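You operate a simulated robot arm through the tools that you are given. There is no shell and no other tool. Be economical: measure what you need, move in short steps, check, and stop when the job is done.

Carry out the task below with a simulated robot arm. There is one attempt and no reset: what you move stays moved.

JOB
Air off, plug in fan 3, open its louvre, then set the air as the belt job card says.
Fine: the air dial is off before the plug goes in.

The check looks at the end state, three seconds after you hand in, the way a careful person would. Anything else that was tipped, shoved, dropped, spilled or broken makes it a failure.

ROBOT AND FRAMES
A 6-joint arm with a fingered hand, on a carriage that runs on a rail from [3.2, -209.6] to [-0.1, 4.3] (x, y) and turns from -1.641 to 4.154 rad about z. Base frame: it is fixed where the carriage stands at the start and does not move with it; the origin is on the floor, on the carriage's upright axis, x ahead of it, y to its left, z up. Units: cm, rad, N and s.
Its first joint turns from -2.897 to 2.897 rad. Places, roughly: air dial [100, 60, 70]; back button [70, 60, 70]; belt job card [-140, -80, 110]; fan one louvre slide [100, 60, 50]; fan socket [20, 60, 60]; fan three louvre slide [50, 60, 50]; fan two louvre slide [70, 60, 50]; lift one lever [80, 60, 80]; lift two lever [40, 60, 80]; step dial [30, 60, 70]. Payload 4 kg.
The TCP is the grasp point between the finger pads, 2.6 cm short of the fingertips. In the tool frame z runs along the fingers and y along their closing line. The gripper opens to 13.2 cm. The gripper's body begins 7.3 cm behind the TCP. The gripper is a hand of 4 fingers: y runs from the thumb to the fingers, the wrist lies at [0, 0, -23.9] in the tool frame, and closing takes about 1.5 s.
Orientation is told as [roll, pitch, yaw] about the base's x, y, z axes, in that order, counted from this pose: with the fingers straight down and closing along the base's y, the tool's x points along the base's -x, its y along +y and its z along -z.

CONTROLS
- The arm moves only by the tool jog_arm. Its argument "rows" is a list of rows, each a list of 7 numbers: the turn, a rotation vector about the base's x, y, z in rad, then the shift along the base's x, y, z in cm, then the gripper command, from -1 (shut) to 1 (fully open), values between in proportion. In form: [[wx, wy, wz, x, y, z, fingers], ...]. A call has 1 to 8 rows; each row is the pose to reach, as a shift and turn from the pose commanded when the call began. Rows are played at 5 a second. More than 5 cm and 0.15 rad between two rows, or a gripper value outside its range, and nothing of the call is played. Where a pose cannot be reached the arm comes as near as it can. A force on the tool above 40 N (or 10 N above the force at the start of the call, whichever is more), or a blocked arm, ends the call early, and 0.2 s more pass. The fingers move at their own pace (about 4.5 cm/s each) and stop on an object; they squeeze with about 22 N. The grip force told is the motor's: it shows also when the fingers shut on nothing. Time passes only in rows, and 0.2 s behind the last, so rows that repeat a pose let the fingers close. The reply holds the time, the measured pose of the TCP, the force on the tool along the base axes, the opening and the grip force, in the units named above and with some noise, with the torque about the TCP (base axes, N m) and any sound that the robot's microphone picked up, and new pictures: "views" is both (left out), scene, wrist or none.
- Cameras (640 x 400 px; columns grow to the right, rows downward): "scene" is now at [27.57, 12.3, 132.98]; the picture's right is [-0.84, -0.54, 0.00], its down [0.21, -0.33, -0.92] and it looks along [0.50, -0.77, 0.40] (base axes); focal length 214 px, centre (320, 200). "wrist" rides on the gripper at [6.8, 0.2, -9.7] in the tool frame; the picture's right is [-0.03, 1.00, 0.00], its down [-0.82, -0.02, -0.58] and it looks along [-0.58, -0.01, 0.82] (tool axes); focal length 270 px, centre (320, 200). There is no depth. A picture from a camera that has moved, and an enlarged one, comes with that camera's place and axes in the base frame and with its lens. The place of the scene camera against the robot may be out by one fixed shift of up to 1.8 cm in any direction.
- move_column(by): slides the trunk up (or, below 0, down) by that many cm; the arm and the scene camera ride with it, the base frame stays. It gives what a move gives, with no picture.
- drive_base(legs): drives the robot by 1 to 6 legs, each [ahead, left, turn to the left] in cm, cm and rad, along the robot's own axes; the way and the turn of a leg run together, so that a leg with both is an arc; at most 150 cm and 3.142 rad a leg. The arm and the cameras ride along, it lands a little off, and it stops where it bumps. It keeps to its track: a leg is cut to what the track allows. It gives what a move gives, and a new picture of the scene camera.
- set_grasp(shape): the hand has 4 fingers and takes this shape, open, in about a second: jaw (thumb against the fingers, like two jaws); tri (thumb and two fingers); tip (a fingertip pinch); poke (one finger out to press); point (the index stretched); flat (the hand flat); cup (the hand cupped); fist (a fist). The gripper value then closes the fingers along that shape, each until it touches; the sizes above hold for jaw. It gives what a move gives, with no picture.
- aim_head(pan, tilt): turns the head with the scene camera to pan (to the left, within 2.496 rad either way) and tilt (down, from -0.506 to 1.204), counted from straight ahead of the robot. It gives what a move gives, and a new picture of the scene camera.
- enlarge(camera, box): a new picture of the part [left, top, right, bottom] of that camera's present view, enlarged. It takes no simulated time.
- close_job(): hands the job in; it is judged then, once.

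Go step by step. Nothing tells you exact positions but the pictures and the camera data: compare them with the known pose of the tool, close in by small moves and look again before you grip or let go. The budget is 120 turns and 260 pictures, counting those below and the enlarged ones. Unless the task says otherwise, let go and move clear before handing in, and close with one line.

The tools are called after "Request:" by a JSON object that holds its "name" and its "arguments". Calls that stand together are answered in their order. jog_arm: Moves the arm, as the interface text tells. Its arguments: {"type":"object","properties":{"rows":{"type":"array","items":{"type":"array","items":{"type":"number"}}},"views":{"type":"string","enum":["both","scene","wrist","none"]}},"required":["rows"]} The other tools are called the same way: move_column (by) slides the trunk up or down; set_grasp (shape) gives the hand a shape; drive_base (legs) drives the base; aim_head (pan, tilt) turns the head that bears the scene camera; enlarge (camera, box) takes an enlarged picture of a part of a camera's view; close_job () hands the job in.

At the start:

```text
clock: 0.0
tcp_pos: [45.42, 32.1, 85.02]
tool_rot: [0.002, -0.002, -0.132]
contact_force: [-0.4, -0.4, -0.3]
wrist_torque: [0.0, -0.01, -0.05]
width: 13.2
finger_force: 0.1
shape: jaw
trunk travel left (down, up): [-25.0, 37.8]
robot x, y, heading: [-0.2, -0.07, -0.0]
head pan, tilt: [2.499, 1.201]
```

scene: 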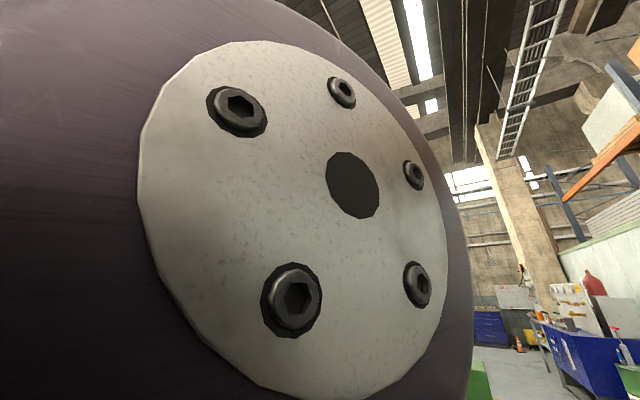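
wrist: 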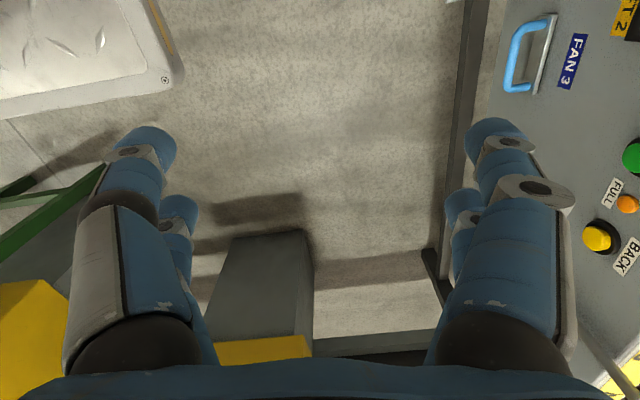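

The scene camera is looking at the robot's own joint, so I will turn the head toward the panel to the front left.

Request:
{"name": "aim_head", "arguments": {"pan": 0.8, "tilt": 0.6}}

```text
clock: 1.7
tcp_pos: [46.0, 31.95, 84.87]
tool_rot: [-0.005, 0.001, -0.146]
contact_force: [0.2, 0.6, 0.3]
wrist_torque: [0.0, 0.01, 0.02]
width: 13.17
finger_force: 0.1
shape: jaw
trunk travel left (down, up): [-25.0, 37.8]
robot x, y, heading: [0.38, -0.03, -0.001]
head pan, tilt: [0.799, 0.6]
camera scene: at [27.91, 12.18, 132.61], right [-0.82, -0.57, 0.0], down [0.2, -0.29, -0.94], along [0.53, -0.77, 0.35], focal length 214 px, centre (320, 200)
```

scene: 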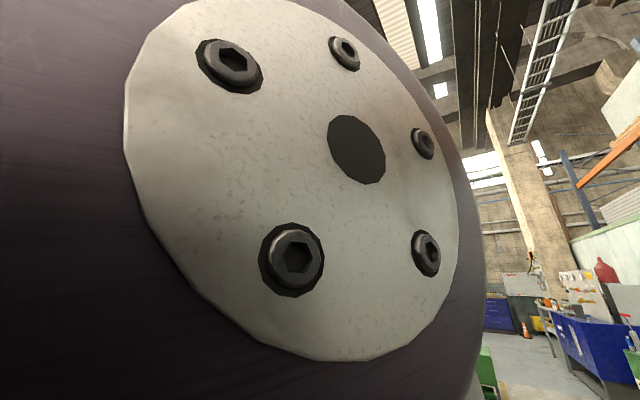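

The picture hardly changed although the head reports having turned. I will aim again to learn how the head responds.

Request:
{"name": "aim_head", "arguments": {"pan": 0.8, "tilt": 0.9}}

Request:
{"name": "enlarge", "arguments": {"camera": "scene", "box": [0, 0, 640, 400]}}

```text
clock: 2.5
tcp_pos: [45.83, 31.93, 84.93]
tool_rot: [-0.004, 0.001, -0.147]
contact_force: [-0.2, -0.1, -0.9]
wrist_torque: [-0.01, -0.04, 0.01]
width: 13.2
finger_force: 0.0
shape: jaw
trunk travel left (down, up): [-25.0, 37.8]
robot x, y, heading: [0.15, 0.05, 0.0]
head pan, tilt: [0.799, 0.901]
camera scene: at [27.99, 12.14, 132.49], right [-0.82, -0.57, 0.0], down [0.19, -0.28, -0.94], along [0.54, -0.77, 0.34], focal length 214 px, centre (320, 200)
```

scene: 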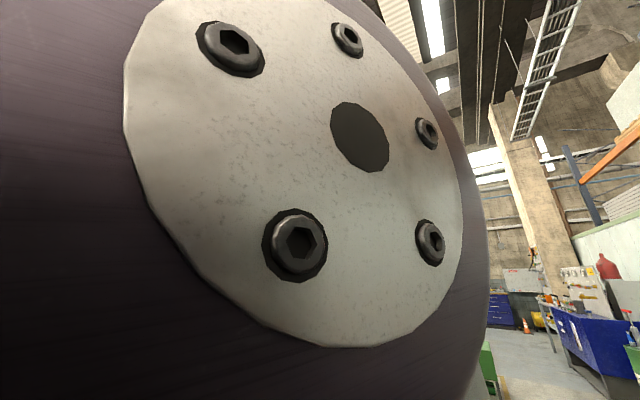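

```text
1.00 times, centred on (320, 200) of scene (not enlarged: the box is as wide or as high as the picture)
camera zoom: at [27.99, 12.14, 132.49], right [-0.82, -0.57, 0.0], down [0.19, -0.28, -0.94], along [0.54, -0.77, 0.34], focal length 214 px, centre (320, 200)
```

zoom: 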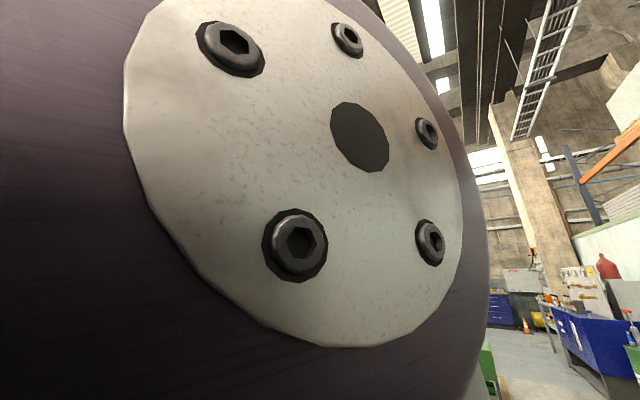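

The camera axes barely follow the head. I will test a large pan change.

Request:
{"name": "aim_head", "arguments": {"pan": -1.5, "tilt": 0.3}}

```text
clock: 4.7
tcp_pos: [45.89, 32.05, 85.1]
tool_rot: [0.001, -0.001, -0.143]
contact_force: [-0.9, 0.0, -0.8]
wrist_torque: [-0.03, 0.0, -0.02]
width: 13.2
finger_force: 0.0
shape: jaw
trunk travel left (down, up): [-25.0, 37.8]
robot x, y, heading: [0.12, -0.14, 0.0]
head pan, tilt: [-1.499, 0.3]
camera scene: at [27.86, 11.9, 132.32], right [-0.84, -0.54, 0.0], down [0.17, -0.26, -0.95], along [0.52, -0.8, 0.31], focal length 214 px, centre (320, 200)
```

scene: 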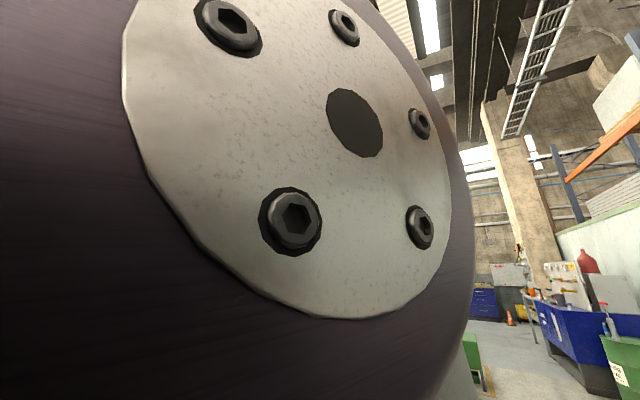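

The scene camera does not follow the head, so I will rely mostly on the wrist camera. I will yaw the tool so that, once pitched, the wrist camera faces the panel at +y.

Request:
{"name": "jog_arm", "arguments": {"rows": [[0, 0, -0.14, 0, 0, 1, 1], [0, 0, -0.28, 0, -1, 2, 1], [0, 0, -0.42, 0, -2, 3, 1], [0, 0, -0.56, 0, -2, 4, 1], [0, 0, -0.7, 0, -2, 5, 1], [0, 0, -0.84, 0, -2, 5, 1], [0, 0, -0.98, 0, -2, 5, 1], [0, 0, -1.12, 0, -2, 5, 1]], "views": "both"}}

```text
clock: 6.5
tcp_pos: [45.57, 30.2, 90.01]
tool_rot: [0.0, 0.0, -1.255]
contact_force: [-0.1, 1.3, -0.3]
wrist_torque: [0.02, 0.02, 0.02]
width: 13.2
finger_force: 0.0
shape: jaw
trunk travel left (down, up): [-25.0, 37.8]
robot x, y, heading: [0.2, -0.07, -0.0]
head pan, tilt: [-1.499, 0.3]
camera scene: at [24.3, 9.1, 126.84], right [-1.0, -0.07, 0.0], down [-0.02, 0.29, -0.96], along [0.07, -0.95, -0.3], focal length 214 px, centre (320, 200)
camera wrist: at [43.5, 36.73, 99.64], right [0.96, 0.29, 0.0], down [0.23, -0.78, 0.58], along [0.17, -0.55, -0.82], focal length 270 px, centre (320, 200)
```

scene: 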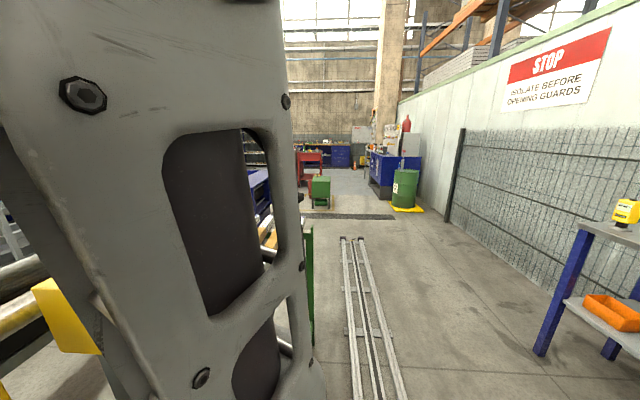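
wrist: 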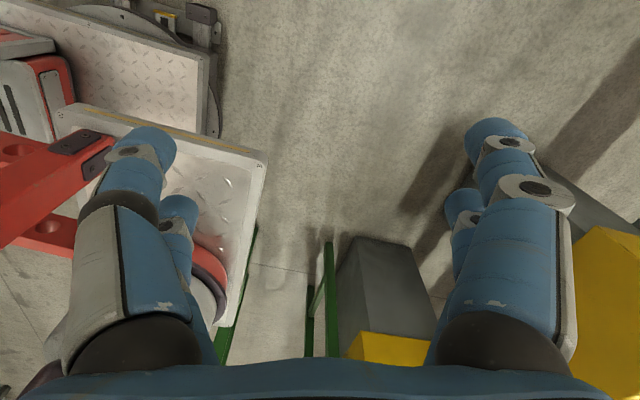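

The head did move to the commanded direction this time, looking along -y. I will re-aim it at the panel and look.

Request:
{"name": "aim_head", "arguments": {"pan": 0.9, "tilt": 0.6}}

Request:
{"name": "jog_arm", "arguments": {"rows": [[0.14, 0, 0, 0, 0, 1, 1], [0.28, 0, 0, 0, 0, 2, 1], [0.42, 0, 0, 0, 0, 3, 1], [0.56, 0, 0, 0, 0, 4, 1], [0.7, 0, 0, 0, 0, 5, 1], [0.84, 0, 0, 0, 0, 5, 1], [0.98, 0, 0, 0, 0, 5, 1]], "views": "both"}}

```text
clock: 8.7
tcp_pos: [45.47, 30.25, 90.04]
tool_rot: [0.001, 0.0, -1.249]
contact_force: [0.9, 0.4, 0.1]
wrist_torque: [-0.01, -0.01, -0.04]
width: 13.2
finger_force: 0.0
shape: jaw
trunk travel left (down, up): [-25.0, 37.8]
robot x, y, heading: [0.08, -0.08, -0.001]
head pan, tilt: [0.901, 0.6]
camera scene: at [28.72, 11.25, 123.92], right [-0.82, -0.58, 0.0], down [-0.34, 0.47, -0.81], along [0.47, -0.66, -0.58], focal length 214 px, centre (320, 200)
```

scene: 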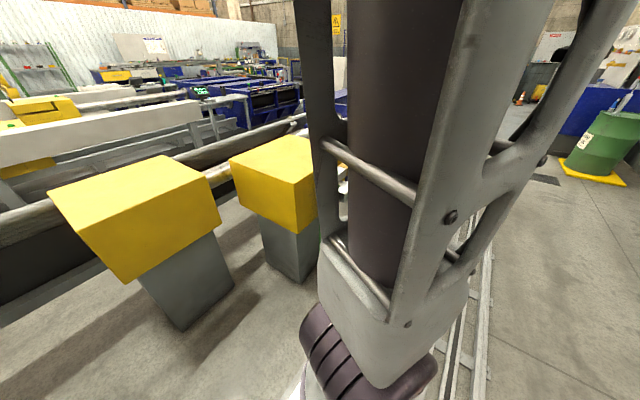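

```text
clock: 10.3
tcp_pos: [50.57, 33.79, 100.45]
tool_rot: [0.433, 0.91, -1.035]
contact_force: [0.5, -0.1, -1.1]
wrist_torque: [-0.02, 0.0, -0.01]
width: 13.17
finger_force: 0.0
shape: jaw
out of reach, approached as far as the arm can: row 4, 5, 6, 7
trunk travel left (down, up): [-25.0, 37.8]
robot x, y, heading: [-0.31, -0.14, -0.006]
head pan, tilt: [0.901, 0.6]
camera scene: at [29.1, 25.33, 124.1], right [0.78, -0.62, 0.0], down [-0.35, -0.44, -0.83], along [0.51, 0.65, -0.56], focal length 214 px, centre (320, 200)
camera wrist: at [48.61, 29.57, 111.19], right [0.96, 0.16, 0.24], down [0.24, -0.91, -0.33], along [0.17, 0.37, -0.91], focal length 270 px, centre (320, 200)
```

scene: 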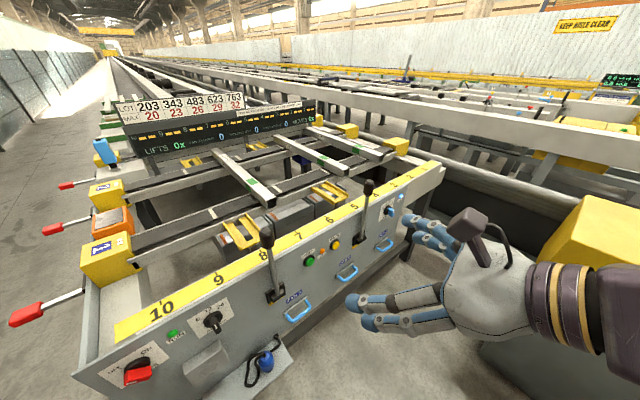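
wrist: 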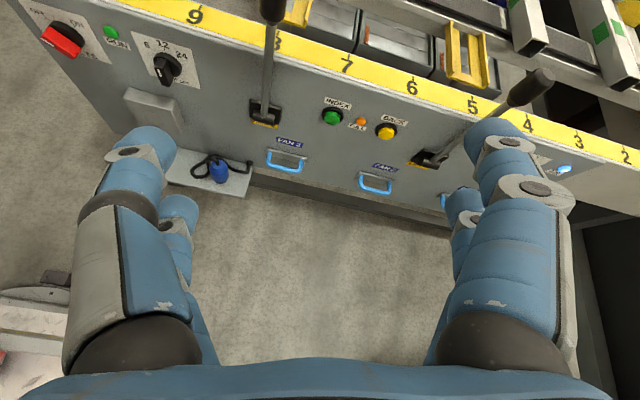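

Now the scene camera shows the whole console: socket and blue plug at the left end, blue louvre handles, and an air dial at the far right end. I will zoom in for detail.

Request:
{"name": "enlarge", "arguments": {"camera": "scene", "box": [60, 80, 320, 242]}}

Request:
{"name": "enlarge", "arguments": {"camera": "scene", "box": [240, 160, 440, 285]}}

Request:
{"name": "enlarge", "arguments": {"camera": "scene", "box": [80, 260, 304, 400]}}

Request:
{"name": "enlarge", "arguments": {"camera": "wrist", "box": [80, 80, 400, 280]}}

```text
2.46 times, centred on (190, 161) of scene
camera zoom: at [29.1, 25.33, 124.1], right [0.78, -0.62, 0.0], down [-0.35, -0.44, -0.83], along [0.51, 0.65, -0.56], focal length 528 px, centre (640, 296)
```

zoom: 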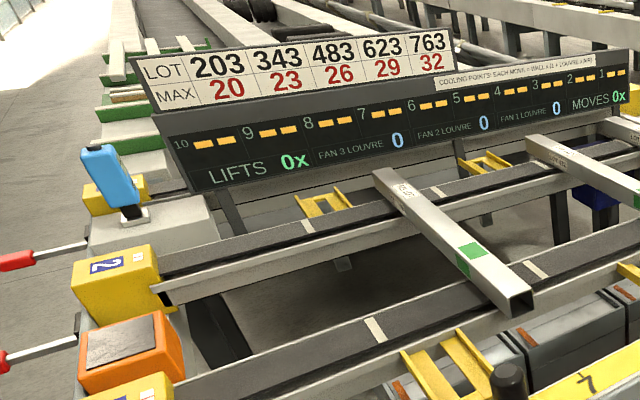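

```text
3.20 times, centred on (340, 222) of scene
camera zoom: at [29.1, 25.33, 124.1], right [0.78, -0.62, 0.0], down [-0.35, -0.44, -0.83], along [0.51, 0.65, -0.56], focal length 686 px, centre (256, 128)
```

zoom: 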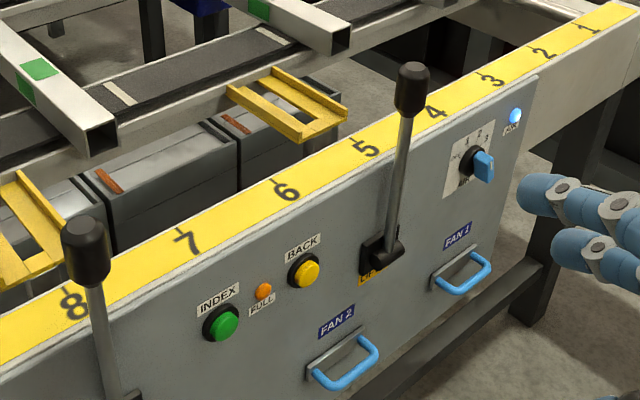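

```text
2.86 times, centred on (192, 330) of scene
camera zoom: at [29.1, 25.33, 124.1], right [0.78, -0.62, 0.0], down [-0.35, -0.44, -0.83], along [0.51, 0.65, -0.56], focal length 613 px, centre (686, -171)
```

zoom: 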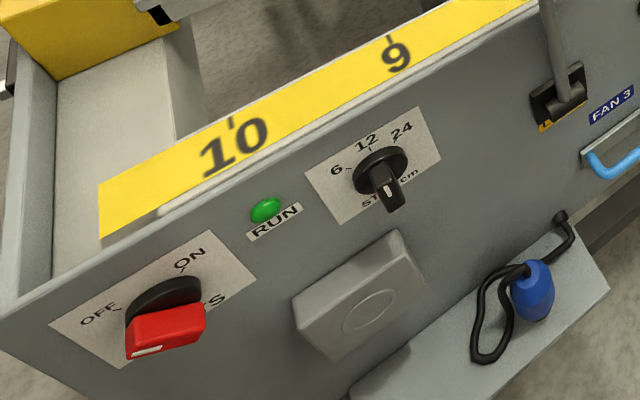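

```text
2.00 times, centred on (240, 180) of wrist
camera zoom: at [48.61, 29.57, 111.19], right [0.96, 0.16, 0.24], down [0.24, -0.91, -0.33], along [0.17, 0.37, -0.91], focal length 541 px, centre (480, 240)
```

zoom: 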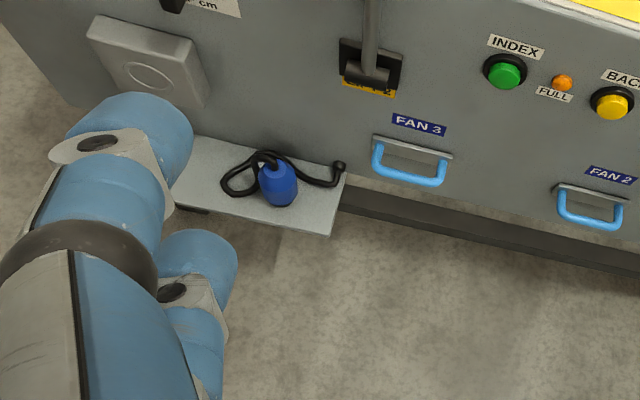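

The plug (blue) lies on a small shelf near [33, 59.5, 39], the louvre 3 handle is near [49.5, 60.5, 50] and the air dial is near x 90–95. First I will look more closely at the dial and socket, then turn right to find the job card.

Request:
{"name": "enlarge", "arguments": {"camera": "scene", "box": [376, 190, 408, 210]}}

Request:
{"name": "drive_base", "arguments": {"legs": [[0, 0, -0.8]]}}

Request:
{"name": "aim_head", "arguments": {"pan": -1.84, "tilt": 0.15}}

Request:
{"name": "aim_head", "arguments": {"pan": -1.84, "tilt": 0.1}}

```text
16.00 times, centred on (392, 200) of scene
camera zoom: at [29.1, 25.33, 124.1], right [0.78, -0.62, 0.0], down [-0.35, -0.44, -0.83], along [0.51, 0.65, -0.56], focal length 3432 px, centre (-832, 200)
```

zoom: 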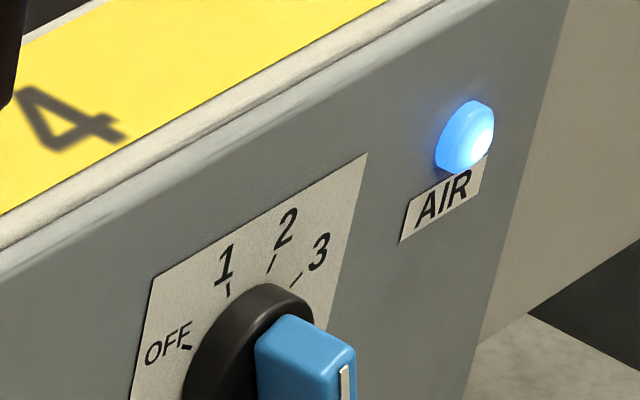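

```text
clock: 12.8
tcp_pos: [59.6, -12.63, 100.43]
tool_rot: [0.432, 0.908, -1.84]
contact_force: [-0.5, -0.5, -0.3]
wrist_torque: [0.0, -0.01, -0.03]
width: 13.18
finger_force: 0.0
shape: jaw
trunk travel left (down, up): [-25.0, 37.8]
robot x, y, heading: [-0.36, 0.14, -0.8]
head pan, tilt: [0.901, 0.6]
camera scene: at [38.51, -4.34, 124.09], right [0.1, -1.0, 0.0], down [-0.56, -0.06, -0.83], along [0.82, 0.08, -0.56], focal length 214 px, centre (320, 200)
```

scene: 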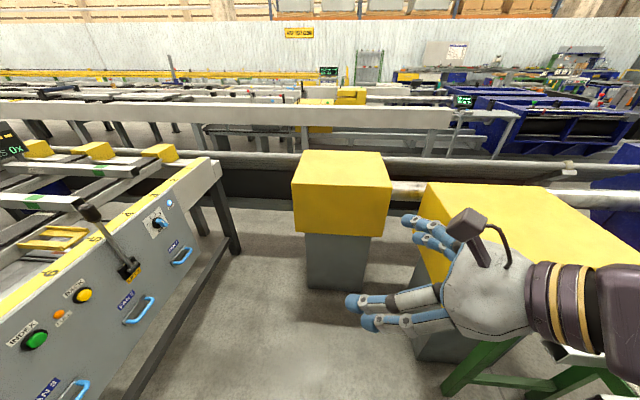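

```text
clock: 15.2
tcp_pos: [59.57, -12.61, 100.45]
tool_rot: [0.432, 0.906, -1.839]
contact_force: [-0.2, -0.3, -1.0]
wrist_torque: [-0.01, -0.03, 0.01]
width: 13.2
finger_force: 0.1
shape: jaw
trunk travel left (down, up): [-25.0, 37.8]
robot x, y, heading: [-0.04, -0.32, -0.802]
head pan, tilt: [-1.84, 0.15]
camera scene: at [21.59, -9.67, 128.24], right [-0.48, 0.88, 0.0], down [0.13, 0.07, -0.99], along [-0.87, -0.48, -0.15], focal length 214 px, centre (320, 200)
```

scene: 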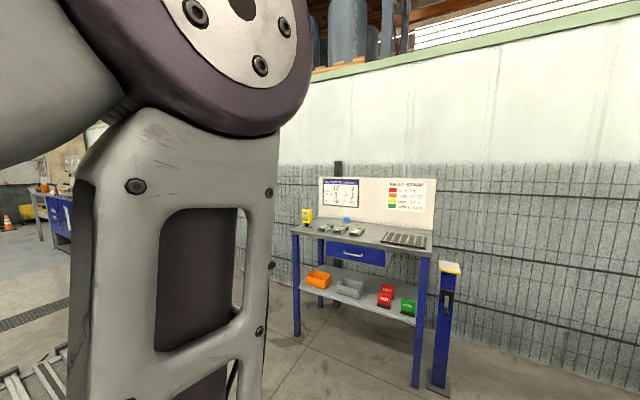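

```text
clock: 15.8
tcp_pos: [59.64, -12.55, 100.41]
tool_rot: [0.434, 0.905, -1.84]
contact_force: [0.1, 2.0, 0.0]
wrist_torque: [0.0, 0.04, 0.02]
width: 13.18
finger_force: 0.0
shape: jaw
trunk travel left (down, up): [-25.0, 37.8]
robot x, y, heading: [-0.01, -0.13, -0.803]
head pan, tilt: [-1.84, 0.099]
camera scene: at [21.65, -9.64, 128.71], right [-0.48, 0.88, 0.0], down [0.09, 0.05, -0.99], along [-0.87, -0.48, -0.1], focal length 214 px, centre (320, 200)
```

scene: 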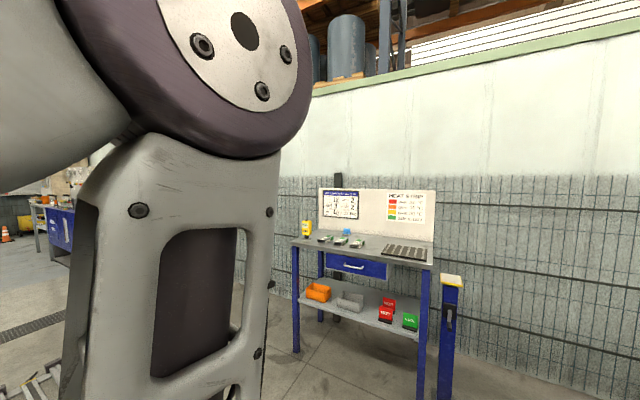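

The dial reads OFF–1–2–3, and a bench with a whiteboard and cards is behind. I will zoom in on the cards.

Request:
{"name": "enlarge", "arguments": {"camera": "scene", "box": [316, 186, 364, 216]}}

Request:
{"name": "enlarge", "arguments": {"camera": "scene", "box": [380, 188, 436, 223]}}

Request:
{"name": "enlarge", "arguments": {"camera": "scene", "box": [290, 210, 370, 260]}}

```text
13.33 times, centred on (340, 201) of scene
camera zoom: at [21.65, -9.64, 128.71], right [-0.48, 0.88, 0.0], down [0.09, 0.05, -0.99], along [-0.87, -0.48, -0.1], focal length 2860 px, centre (53, 187)
```

zoom: 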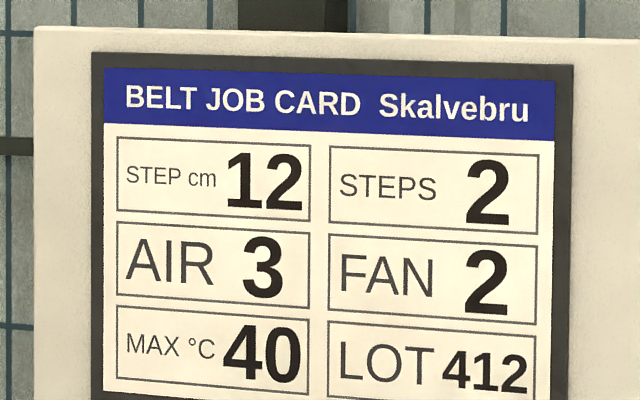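

```text
11.43 times, centred on (408, 206) of scene
camera zoom: at [21.65, -9.64, 128.71], right [-0.48, 0.88, 0.0], down [0.09, 0.05, -0.99], along [-0.87, -0.48, -0.1], focal length 2451 px, centre (-686, 137)
```

zoom: 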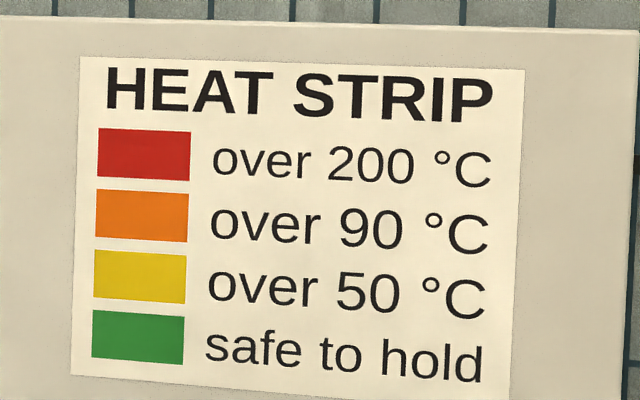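

```text
8.00 times, centred on (330, 235) of scene
camera zoom: at [21.65, -9.64, 128.71], right [-0.48, 0.88, 0.0], down [0.09, 0.05, -0.99], along [-0.87, -0.48, -0.1], focal length 1716 px, centre (240, -80)
```

zoom: 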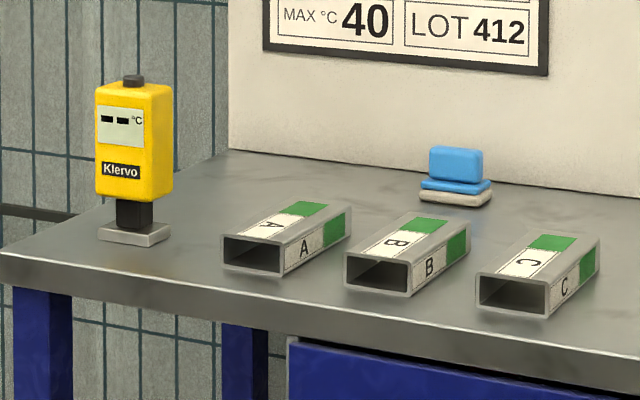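

The card says AIR 3. I will return to the console, go to the near end of the rail, and aim the head at the dial.

Request:
{"name": "drive_base", "arguments": {"legs": [[0, 0, 0.8], [0, 4.4, 0]]}}

Request:
{"name": "aim_head", "arguments": {"pan": 0.6, "tilt": 0.6}}

Request:
{"name": "aim_head", "arguments": {"pan": 0.6, "tilt": 0.62}}

```text
clock: 18.8
tcp_pos: [50.48, 38.4, 100.43]
tool_rot: [0.433, 0.906, -1.037]
contact_force: [0.1, -0.6, -1.2]
wrist_torque: [0.01, 0.02, 0.01]
width: 13.18
finger_force: 0.2
shape: jaw
trunk travel left (down, up): [-25.0, 37.8]
robot x, y, heading: [-0.11, 4.33, -0.002]
head pan, tilt: [-1.84, 0.099]
camera scene: at [21.11, 13.95, 128.71], right [-0.96, 0.26, 0.0], down [0.03, 0.1, -1.0], along [-0.26, -0.96, -0.1], focal length 214 px, centre (320, 200)
```

scene: 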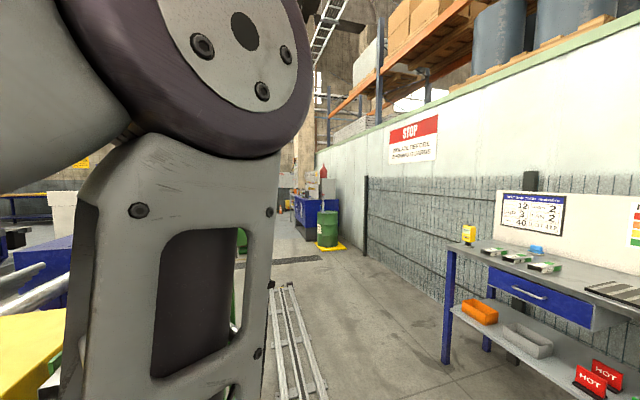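

```text
clock: 21.1
tcp_pos: [50.48, 38.39, 100.47]
tool_rot: [0.432, 0.907, -1.037]
contact_force: [-0.8, 0.2, 0.4]
wrist_torque: [-0.01, 0.0, 0.03]
width: 13.17
finger_force: 0.1
shape: jaw
trunk travel left (down, up): [-25.0, 37.8]
robot x, y, heading: [0.07, 4.56, -0.001]
head pan, tilt: [0.6, 0.6]
camera scene: at [30.84, 27.82, 124.09], right [0.57, -0.82, 0.0], down [-0.47, -0.32, -0.83], along [0.68, 0.47, -0.56], focal length 214 px, centre (320, 200)
```

scene: 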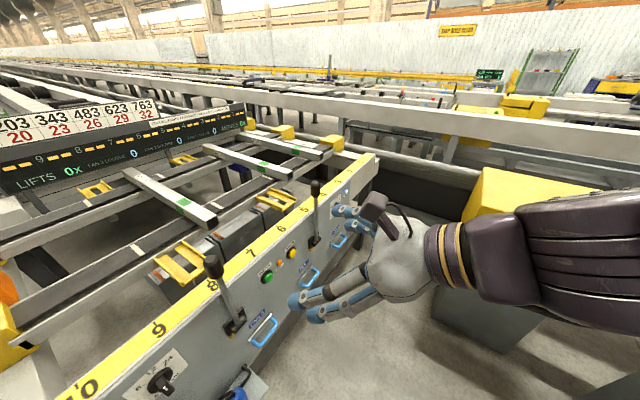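

```text
clock: 21.7
tcp_pos: [50.42, 38.35, 100.4]
tool_rot: [0.432, 0.908, -1.039]
contact_force: [-0.1, 0.4, -0.5]
wrist_torque: [-0.01, 0.0, -0.02]
width: 13.22
finger_force: 0.0
shape: jaw
trunk travel left (down, up): [-25.0, 37.8]
robot x, y, heading: [-0.19, 4.5, -0.0]
head pan, tilt: [0.6, 0.62]
camera scene: at [30.79, 27.79, 123.92], right [0.57, -0.82, 0.0], down [-0.48, -0.33, -0.81], along [0.67, 0.46, -0.58], focal length 214 px, centre (320, 200)
```

scene: 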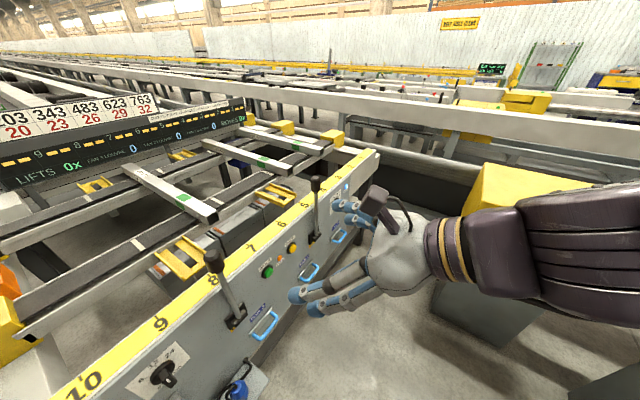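

The hand already points toward the panel, tilted down about 34°. I will move along +x toward the dial, staying well in front of the panel.

Request:
{"name": "jog_arm", "arguments": {"rows": [[0, 0, 0, 4.3, 0, -2, 1], [0, 0, 0, 8.6, 0, -4, 1], [0, 0, 0, 12.9, 0, -6, 1], [0, 0, 0, 17.2, 0, -8, 1], [0, 0, 0, 21.5, 0, -9, 1], [0, 0, 0, 25.8, 0, -9, 1], [0, 0, 0, 30, 0, -9, 1], [0, 0, 0, 34, 0, -9, 1]], "views": "both"}}

```text
clock: 23.5
tcp_pos: [84.65, 38.42, 91.26]
tool_rot: [0.432, 0.907, -1.04]
contact_force: [0.9, -0.7, 0.6]
wrist_torque: [-0.08, 0.02, 0.0]
width: 13.21
finger_force: 0.0
shape: jaw
trunk travel left (down, up): [-25.0, 37.8]
robot x, y, heading: [-0.34, 4.33, 0.004]
head pan, tilt: [0.6, 0.62]
camera scene: at [30.75, 27.79, 123.93], right [0.57, -0.82, 0.0], down [-0.48, -0.33, -0.81], along [0.67, 0.46, -0.58], focal length 214 px, centre (320, 200)
camera wrist: at [82.75, 34.04, 102.05], right [0.96, 0.16, 0.24], down [0.24, -0.92, -0.33], along [0.17, 0.37, -0.92], focal length 270 px, centre (320, 200)
```

scene: 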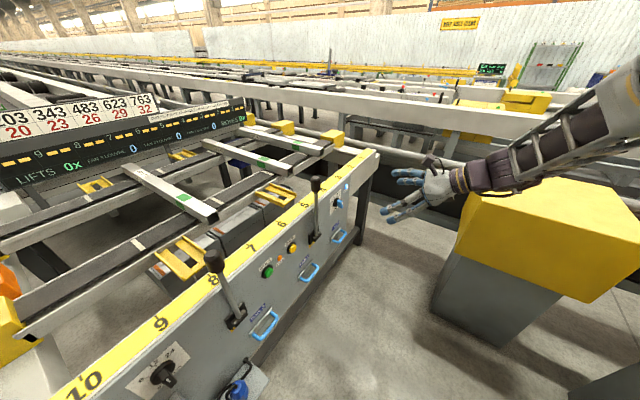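
wrist: 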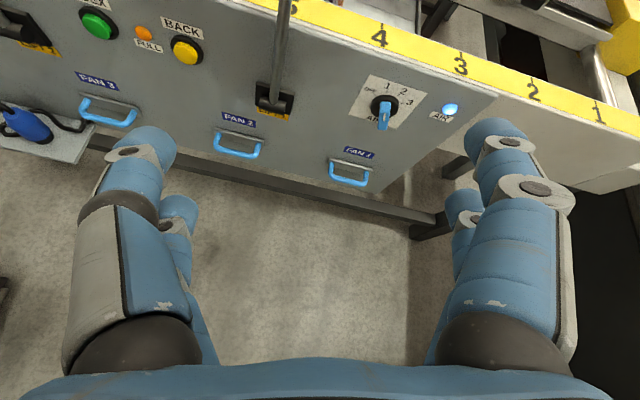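

Request:
{"name": "enlarge", "arguments": {"camera": "wrist", "box": [344, 65, 472, 145]}}

Request:
{"name": "enlarge", "arguments": {"camera": "scene", "box": [314, 170, 394, 220]}}

```text
5.00 times, centred on (408, 105) of wrist
camera zoom: at [82.75, 34.04, 102.05], right [0.96, 0.16, 0.24], down [0.24, -0.92, -0.33], along [0.17, 0.37, -0.92], focal length 1351 px, centre (-120, 675)
```

zoom: 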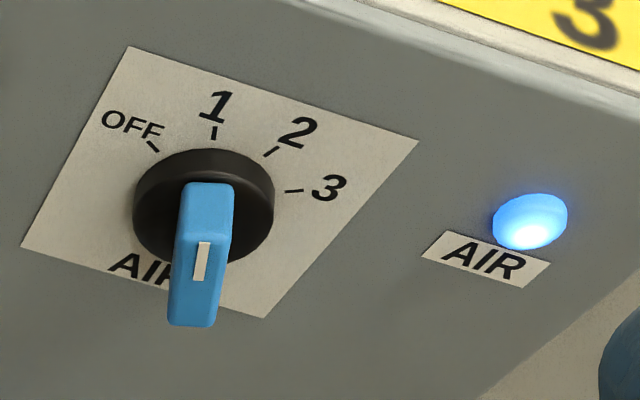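

```text
8.00 times, centred on (354, 195) of scene
camera zoom: at [30.75, 27.79, 123.93], right [0.57, -0.82, 0.0], down [-0.48, -0.33, -0.81], along [0.67, 0.46, -0.58], focal length 1716 px, centre (48, 240)
```

zoom: 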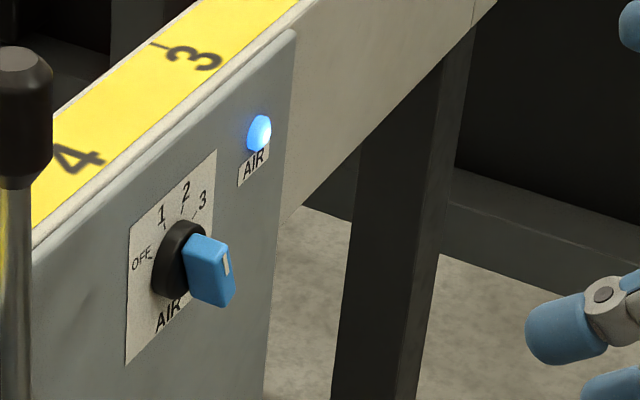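

The dial blade points at 1 (about −22°), with OFF at about −67° and 3 at +67°. I place it near [96, 62, 71]. I will level the hand so it points at +y, with the fingers closing across the blade.

Request:
{"name": "jog_arm", "arguments": {"rows": [[0.119, -0.019, 0.006, 2, 0, -3, 1], [0.237, -0.038, 0.012, 4, 0, -6, 1], [0.356, -0.058, 0.018, 6, 0, -9, 1], [0.474, -0.077, 0.024, 8, 0, -12, 1], [0.593, -0.096, 0.03, 10, 0, -15, 1], [0.593, -0.096, 0.03, 11.2, 1, -18, 1], [0.593, -0.096, 0.03, 11.2, 3, -20, 1]], "views": "both"}}

```text
clock: 25.1
tcp_pos: [95.64, 41.37, 71.55]
tool_rot: [1.574, 1.152, 0.006]
contact_force: [0.4, -0.4, 0.8]
wrist_torque: [0.0, 0.0, -0.01]
width: 13.2
finger_force: 0.1
shape: jaw
trunk travel left (down, up): [-25.0, 37.8]
robot x, y, heading: [0.0, 4.42, 0.001]
head pan, tilt: [0.6, 0.62]
camera scene: at [30.78, 27.78, 123.93], right [0.57, -0.82, 0.0], down [-0.48, -0.33, -0.81], along [0.67, 0.46, -0.58], focal length 214 px, centre (320, 200)
camera wrist: at [93.1, 31.75, 77.73], right [0.92, 0.0, 0.38], down [0.31, -0.58, -0.75], along [0.22, 0.82, -0.53], focal length 270 px, centre (320, 200)
```

scene: 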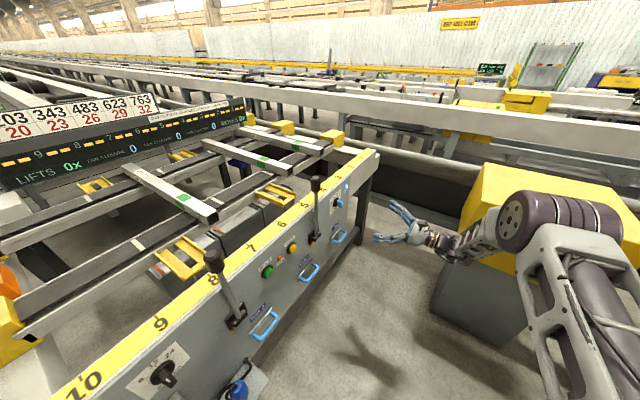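
wrist: 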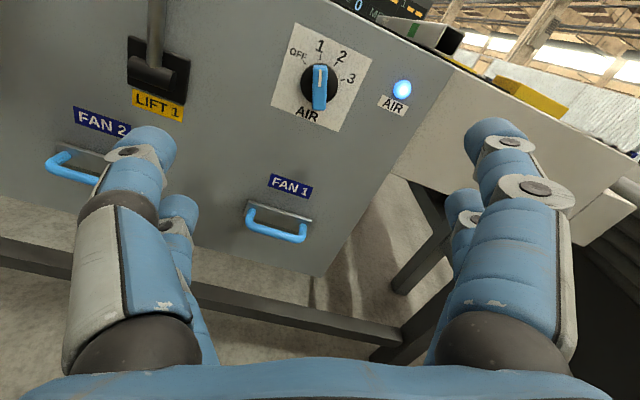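

The blade is aligned with the tool axis, front at about [95.7, 62, 71.5]. I will advance with the fingers half closed and check before gripping.

Request:
{"name": "jog_arm", "arguments": {"rows": [[0, 0, 0, 0, 3, 0, 0], [0, 0, 0, 0, 6, 0, 0], [0, 0, 0, 0, 9, 0, 0], [0, 0, 0, 0, 12, 0, 0], [0, 0, 0, 0, 14, 0, 0]], "views": "both"}}

```text
clock: 26.3
tcp_pos: [95.67, 55.42, 71.2]
tool_rot: [1.572, 1.152, 0.002]
contact_force: [-0.1, -0.5, -0.3]
wrist_torque: [0.01, 0.05, 0.0]
width: 6.67
finger_force: 0.1
shape: jaw
trunk travel left (down, up): [-25.0, 37.8]
robot x, y, heading: [-0.34, 4.69, 0.003]
head pan, tilt: [0.6, 0.62]
camera scene: at [30.79, 27.78, 123.93], right [0.57, -0.82, 0.0], down [-0.48, -0.33, -0.81], along [0.67, 0.46, -0.58], focal length 214 px, centre (320, 200)
camera wrist: at [93.09, 45.78, 77.56], right [0.92, 0.0, 0.38], down [0.31, -0.58, -0.75], along [0.22, 0.82, -0.53], focal length 270 px, centre (320, 200)
```

scene: 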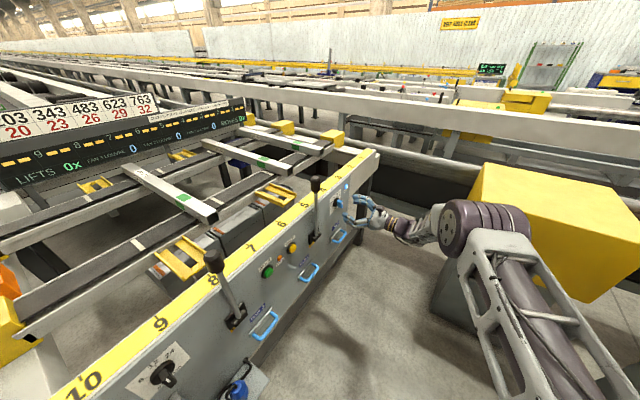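
wrist: 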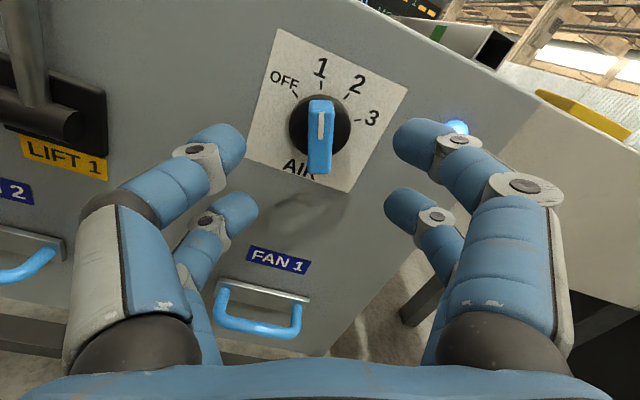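

Alignment holds. I will advance 6 more cm and close gently on the blade.

Request:
{"name": "jog_arm", "arguments": {"rows": [[0, 0, 0, 0, 2, 0.2, 0], [0, 0, 0, 0, 4, 0.2, 0], [0, 0, 0, 0, 6, 0.2, 0]], "views": "wrist"}}

```text
clock: 27.1
tcp_pos: [95.6, 61.42, 71.57]
tool_rot: [1.573, 1.154, 0.005]
contact_force: [0.0, -0.4, -0.3]
wrist_torque: [-0.01, 0.02, 0.0]
width: 6.64
finger_force: 0.0
shape: jaw
trunk travel left (down, up): [-25.0, 37.8]
robot x, y, heading: [0.26, 4.45, 0.003]
head pan, tilt: [0.6, 0.62]
camera wrist: at [93.1, 51.67, 77.78], right [0.92, 0.0, 0.38], down [0.31, -0.58, -0.75], along [0.22, 0.82, -0.53], focal length 270 px, centre (320, 200)
```

wrist: 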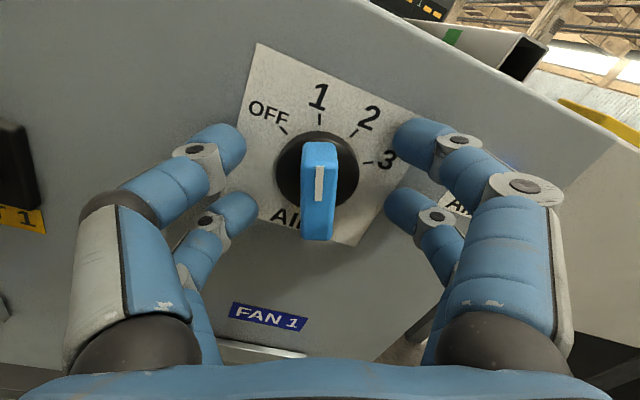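

The blade front is almost at the grasp point. I will go in 0.6 cm more and close.

Request:
{"name": "jog_arm", "arguments": {"rows": [[0, 0, 0, 0, 0.6, 0, 0], [0, 0, 0, 0, 0.6, 0, -1], [0, 0, 0, 0, 0.6, 0, -1], [0, 0, 0, 0, 0.6, 0, -1], [0, 0, 0, 0, 0.6, 0, -1], [0, 0, 0, 0, 0.6, 0, -1]], "views": "wrist"}}

```text
clock: 28.5
tcp_pos: [95.83, 61.76, 71.37]
tool_rot: [1.569, 1.155, -0.003]
contact_force: [2.1, -29.9, -10.1]
wrist_torque: [-0.2, -0.17, 0.22]
width: 2.85
finger_force: 21.9
shape: jaw
trunk travel left (down, up): [-25.0, 37.8]
robot x, y, heading: [-0.09, 4.36, 0.005]
head pan, tilt: [0.6, 0.62]
camera wrist: at [93.23, 52.03, 77.65], right [0.92, 0.0, 0.38], down [0.31, -0.58, -0.75], along [0.22, 0.82, -0.53], focal length 270 px, centre (320, 200)
```

wrist: 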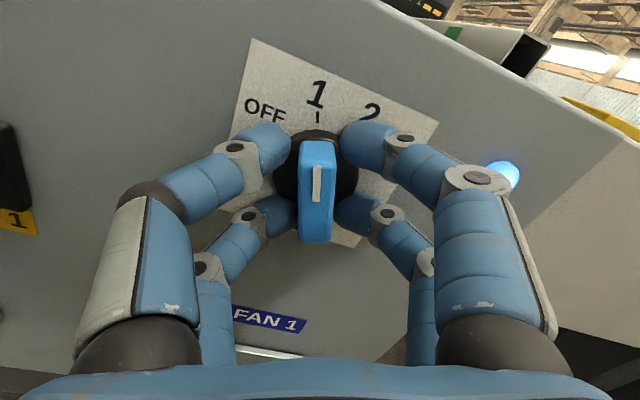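

The fingertips press on the disc (−30 N along y). I will back off 0.8 cm and let them close on the blade.

Request:
{"name": "jog_arm", "arguments": {"rows": [[0, 0, 0, 0, -0.5, 0, -0.6], [0, 0, 0, 0, -0.9, 0, -1], [0, 0, 0, 0, -0.9, 0, -1], [0, 0, 0, 0, -0.9, 0, -1]], "views": "wrist"}}

```text
clock: 29.3
tcp_pos: [95.68, 61.62, 71.26]
tool_rot: [1.558, 1.154, -0.011]
contact_force: [16.6, 13.1, -10.3]
wrist_torque: [-0.16, -0.01, -0.53]
width: 2.35
finger_force: 21.7
shape: jaw
trunk travel left (down, up): [-25.0, 37.8]
robot x, y, heading: [0.12, 4.2, -0.003]
head pan, tilt: [0.6, 0.62]
stopped in row 4: the force on the tool passed its limit at 42 N (the readings are from after the stop); the commanded pose is now the measured one
camera wrist: at [93.02, 51.89, 77.62], right [0.92, 0.0, 0.38], down [0.31, -0.58, -0.75], along [0.22, 0.81, -0.54], focal length 270 px, centre (320, 200)
```

wrist: 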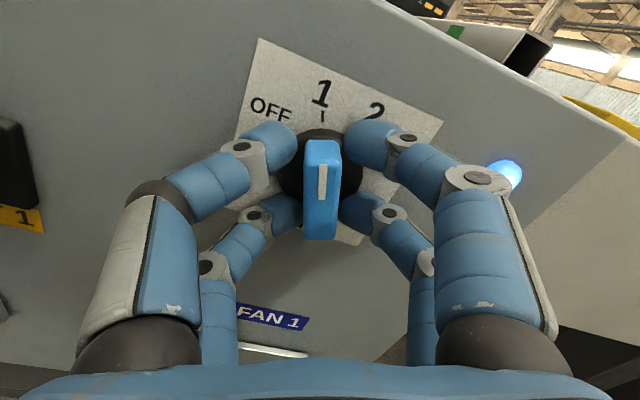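

The blade is now gripped. I will turn it 45° counterclockwise to OFF.

Request:
{"name": "jog_arm", "arguments": {"rows": [[0, -0.13, 0, 0, 0, 0, -1], [0, -0.26, 0, 0, 0, 0, -1], [0, -0.39, 0, 0, 0, 0, -1], [0, -0.52, 0, 0, 0, 0, -1], [0, -0.65, 0, 0, 0, 0, -1], [0, -0.79, 0, 0, 0, 0, -1]], "views": "wrist"}}

```text
clock: 30.4
tcp_pos: [95.64, 61.52, 71.38]
tool_rot: [1.562, 0.642, -0.007]
contact_force: [14.0, 11.5, -7.3]
wrist_torque: [-0.03, 0.03, -0.35]
width: 2.3
finger_force: 21.9
shape: jaw
trunk travel left (down, up): [-25.0, 37.8]
robot x, y, heading: [0.25, 4.36, 0.004]
head pan, tilt: [0.6, 0.62]
stopped in row 5: the force on the tool passed its limit at 41 N (the readings are from after the stop); the commanded pose is now the measured one
camera wrist: at [90.33, 51.9, 75.66], right [0.62, 0.0, 0.78], down [0.64, -0.58, -0.5], along [0.46, 0.81, -0.36], focal length 270 px, centre (320, 200)
```

wrist: 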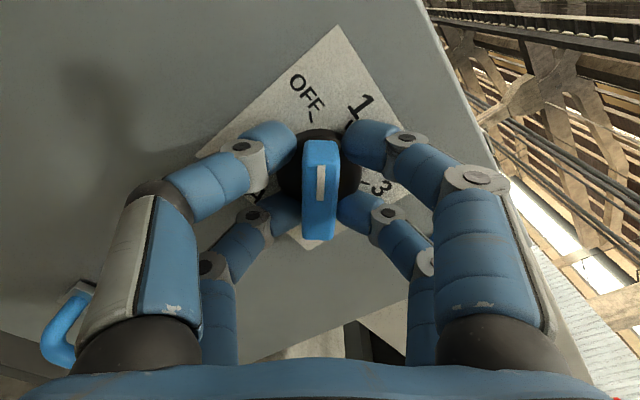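

The blade turns with the hand. About 0.28 rad more is needed.

Request:
{"name": "jog_arm", "arguments": {"rows": [[0, -0.1, 0, 0, 0, 0, -1], [0, -0.2, 0, 0, 0, 0, -1], [0, -0.29, 0, 0, 0, 0, -1], [0, -0.29, 0, 0, 0, 0, -1]], "views": "wrist"}}

```text
clock: 31.4
tcp_pos: [95.68, 61.46, 71.52]
tool_rot: [1.566, 0.354, -0.003]
contact_force: [20.7, 18.9, -5.5]
wrist_torque: [0.12, 0.05, -0.44]
width: 2.31
finger_force: 21.9
shape: jaw
trunk travel left (down, up): [-25.0, 37.8]
robot x, y, heading: [0.18, 4.39, 0.001]
head pan, tilt: [0.6, 0.62]
camera wrist: at [89.35, 51.87, 73.97], right [0.37, 0.0, 0.93], down [0.76, -0.58, -0.3], along [0.54, 0.81, -0.22], focal length 270 px, centre (320, 200)
```

wrist: 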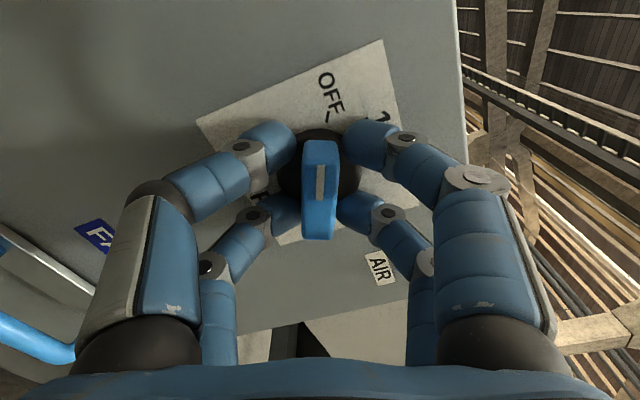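

It now points at OFF. I will release and back straight out.

Request:
{"name": "jog_arm", "arguments": {"rows": [[0, 0, 0, 0, 0, 0, -0.2], [0, 0, 0, 0, 0, 0, 0], [0, 0, 0, 0, 0, 0, 0], [0, 0, 0, 0, 0, 0, 0], [0, 0, 0, 0, -3, 0, 0], [0, 0, 0, 0, -7, 0, 0], [0, 0, 0, 0, -11, 0, 0], [0, 0, 0, 0, -15, 0, 0]], "views": "wrist"}}

```text
clock: 33.2
tcp_pos: [95.34, 46.35, 71.55]
tool_rot: [1.567, 0.352, -0.001]
contact_force: [-0.3, -0.5, -0.4]
wrist_torque: [-0.01, 0.01, -0.01]
width: 6.54
finger_force: 0.1
shape: jaw
trunk travel left (down, up): [-25.0, 37.8]
robot x, y, heading: [-0.1, 4.07, -0.001]
head pan, tilt: [0.6, 0.62]
camera wrist: at [89.05, 36.73, 74.09], right [0.37, 0.0, 0.93], down [0.76, -0.58, -0.3], along [0.54, 0.81, -0.22], focal length 270 px, centre (320, 200)
```

wrist: 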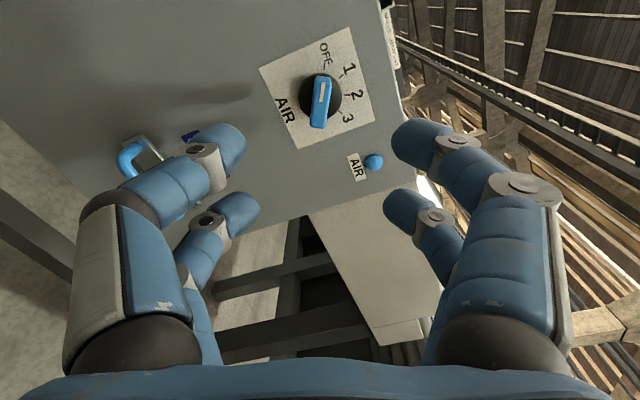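

The lamp is off and the dial points at OFF. Next comes the plug: I will level the hand roll and move left, then drive back along the rail for room.

Request:
{"name": "jog_arm", "arguments": {"rows": [[0, 0.15, 0, -3, -2, 1, 0], [0, 0.3, 0, -6, -3, 2, 0], [0, 0.45, 0, -10, -3, 3, 0], [0, 0.6, 0, -14, -3, 4, 0], [0, 0.75, 0, -18, -3, 5, 0], [0, 0.9, 0, -22, -3, 6, 0], [0, 1.05, 0, -26, -3, 8, 0], [0, 1.2, 0, -30, -3, 10, 0]], "views": "scene"}}

```text
clock: 35.0
tcp_pos: [65.69, 43.53, 81.43]
tool_rot: [1.395, 1.553, -0.168]
contact_force: [0.0, 0.5, -0.5]
wrist_torque: [0.02, -0.01, 0.02]
width: 6.55
finger_force: 0.1
shape: jaw
trunk travel left (down, up): [-25.0, 37.8]
robot x, y, heading: [0.15, 4.39, 0.003]
head pan, tilt: [0.6, 0.62]
camera scene: at [30.76, 27.93, 123.92], right [0.57, -0.82, 0.0], down [-0.48, -0.33, -0.81], along [0.67, 0.46, -0.58], focal length 214 px, centre (320, 200)
```

scene: 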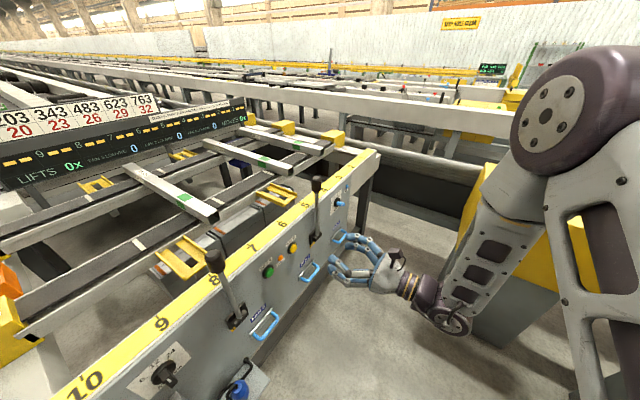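

The arm is clear of its surroundings. I will drive back along the rail while turning left, so the arm ends up facing the plug and socket.

Request:
{"name": "drive_base", "arguments": {"legs": [[0, -18, 0], [0, 0, 0.3], [-8, -26, 0], [0, 0, 0.3]]}}

Request:
{"name": "aim_head", "arguments": {"pan": 0.5, "tilt": 0.7}}

Request:
{"name": "jog_arm", "arguments": {"rows": [[0, 0, 0, 0, 0, 0, 0]], "views": "both"}}

```text
clock: 40.0
tcp_pos: [32.26, 28.9, 81.35]
tool_rot: [1.396, 1.552, 0.435]
contact_force: [0.3, -0.4, -0.4]
wrist_torque: [-0.01, 0.01, 0.04]
width: 6.53
finger_force: 0.0
shape: jaw
trunk travel left (down, up): [-25.0, 37.8]
robot x, y, heading: [0.3, -40.71, 0.607]
head pan, tilt: [0.6, 0.62]
camera scene: at [11.92, -3.25, 123.92], right [0.94, -0.35, 0.0], down [-0.2, -0.54, -0.81], along [0.29, 0.76, -0.58], focal length 214 px, centre (320, 200)
```

scene: 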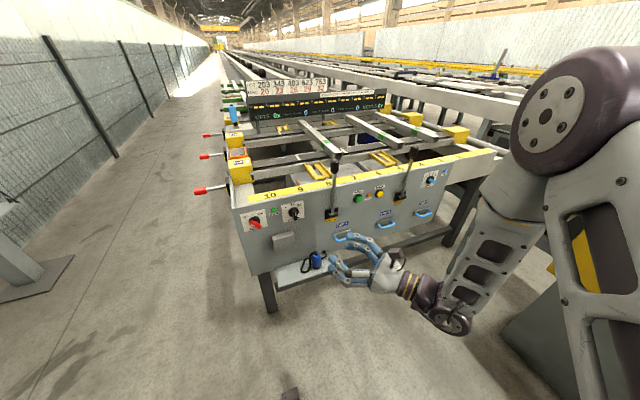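

```text
clock: 40.6
tcp_pos: [32.16, 28.96, 81.38]
tool_rot: [1.402, 1.553, 0.441]
contact_force: [0.2, 0.3, -0.5]
wrist_torque: [0.0, 0.01, -0.03]
width: 6.54
finger_force: 0.1
shape: jaw
trunk travel left (down, up): [-25.0, 37.8]
robot x, y, heading: [0.39, -40.59, 0.609]
head pan, tilt: [0.499, 0.7]
camera scene: at [12.61, -3.85, 123.23], right [0.9, -0.44, 0.0], down [-0.29, -0.58, -0.77], along [0.34, 0.69, -0.64], focal length 214 px, centre (320, 200)
```

scene: 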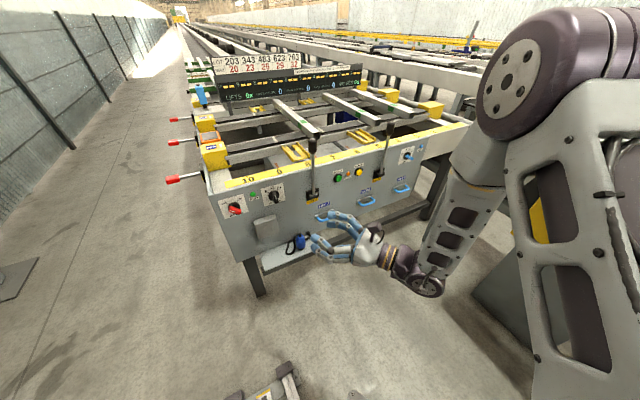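

```text
clock: 41.0
tcp_pos: [32.22, 28.86, 81.44]
tool_rot: [1.396, 1.553, 0.437]
contact_force: [0.2, 0.8, 0.4]
wrist_torque: [0.0, -0.01, -0.02]
width: 6.55
finger_force: 0.0
shape: jaw
trunk travel left (down, up): [-25.0, 37.8]
robot x, y, heading: [0.76, -40.69, 0.616]
head pan, tilt: [0.499, 0.7]
camera scene: at [12.61, -3.86, 123.23], right [0.9, -0.44, 0.0], down [-0.29, -0.58, -0.76], along [0.34, 0.69, -0.64], focal length 214 px, centre (320, 200)
camera wrist: at [37.86, 21.01, 88.14], right [0.82, 0.57, -0.01], down [0.33, -0.48, -0.81], along [-0.47, 0.66, -0.58], focal length 270 px, centre (320, 200)
```

scene: 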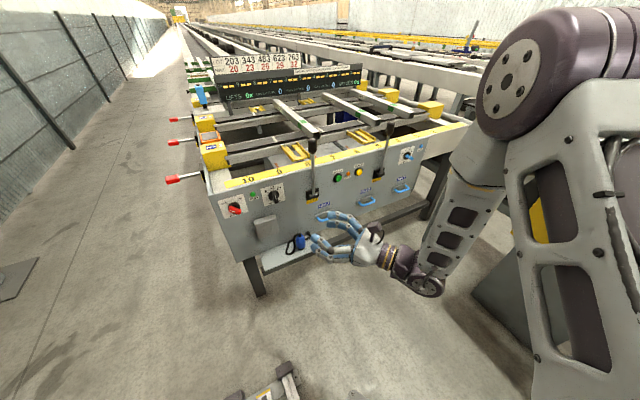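
wrist: 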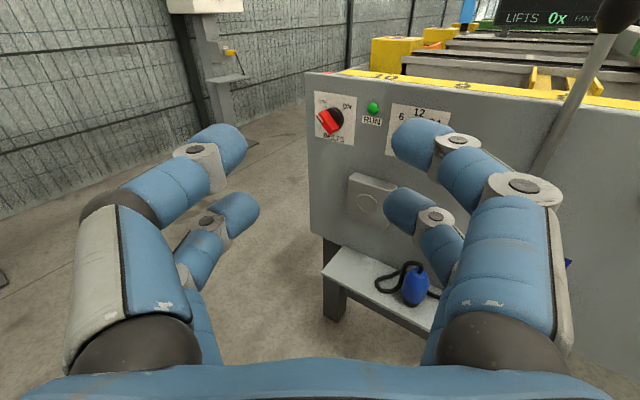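

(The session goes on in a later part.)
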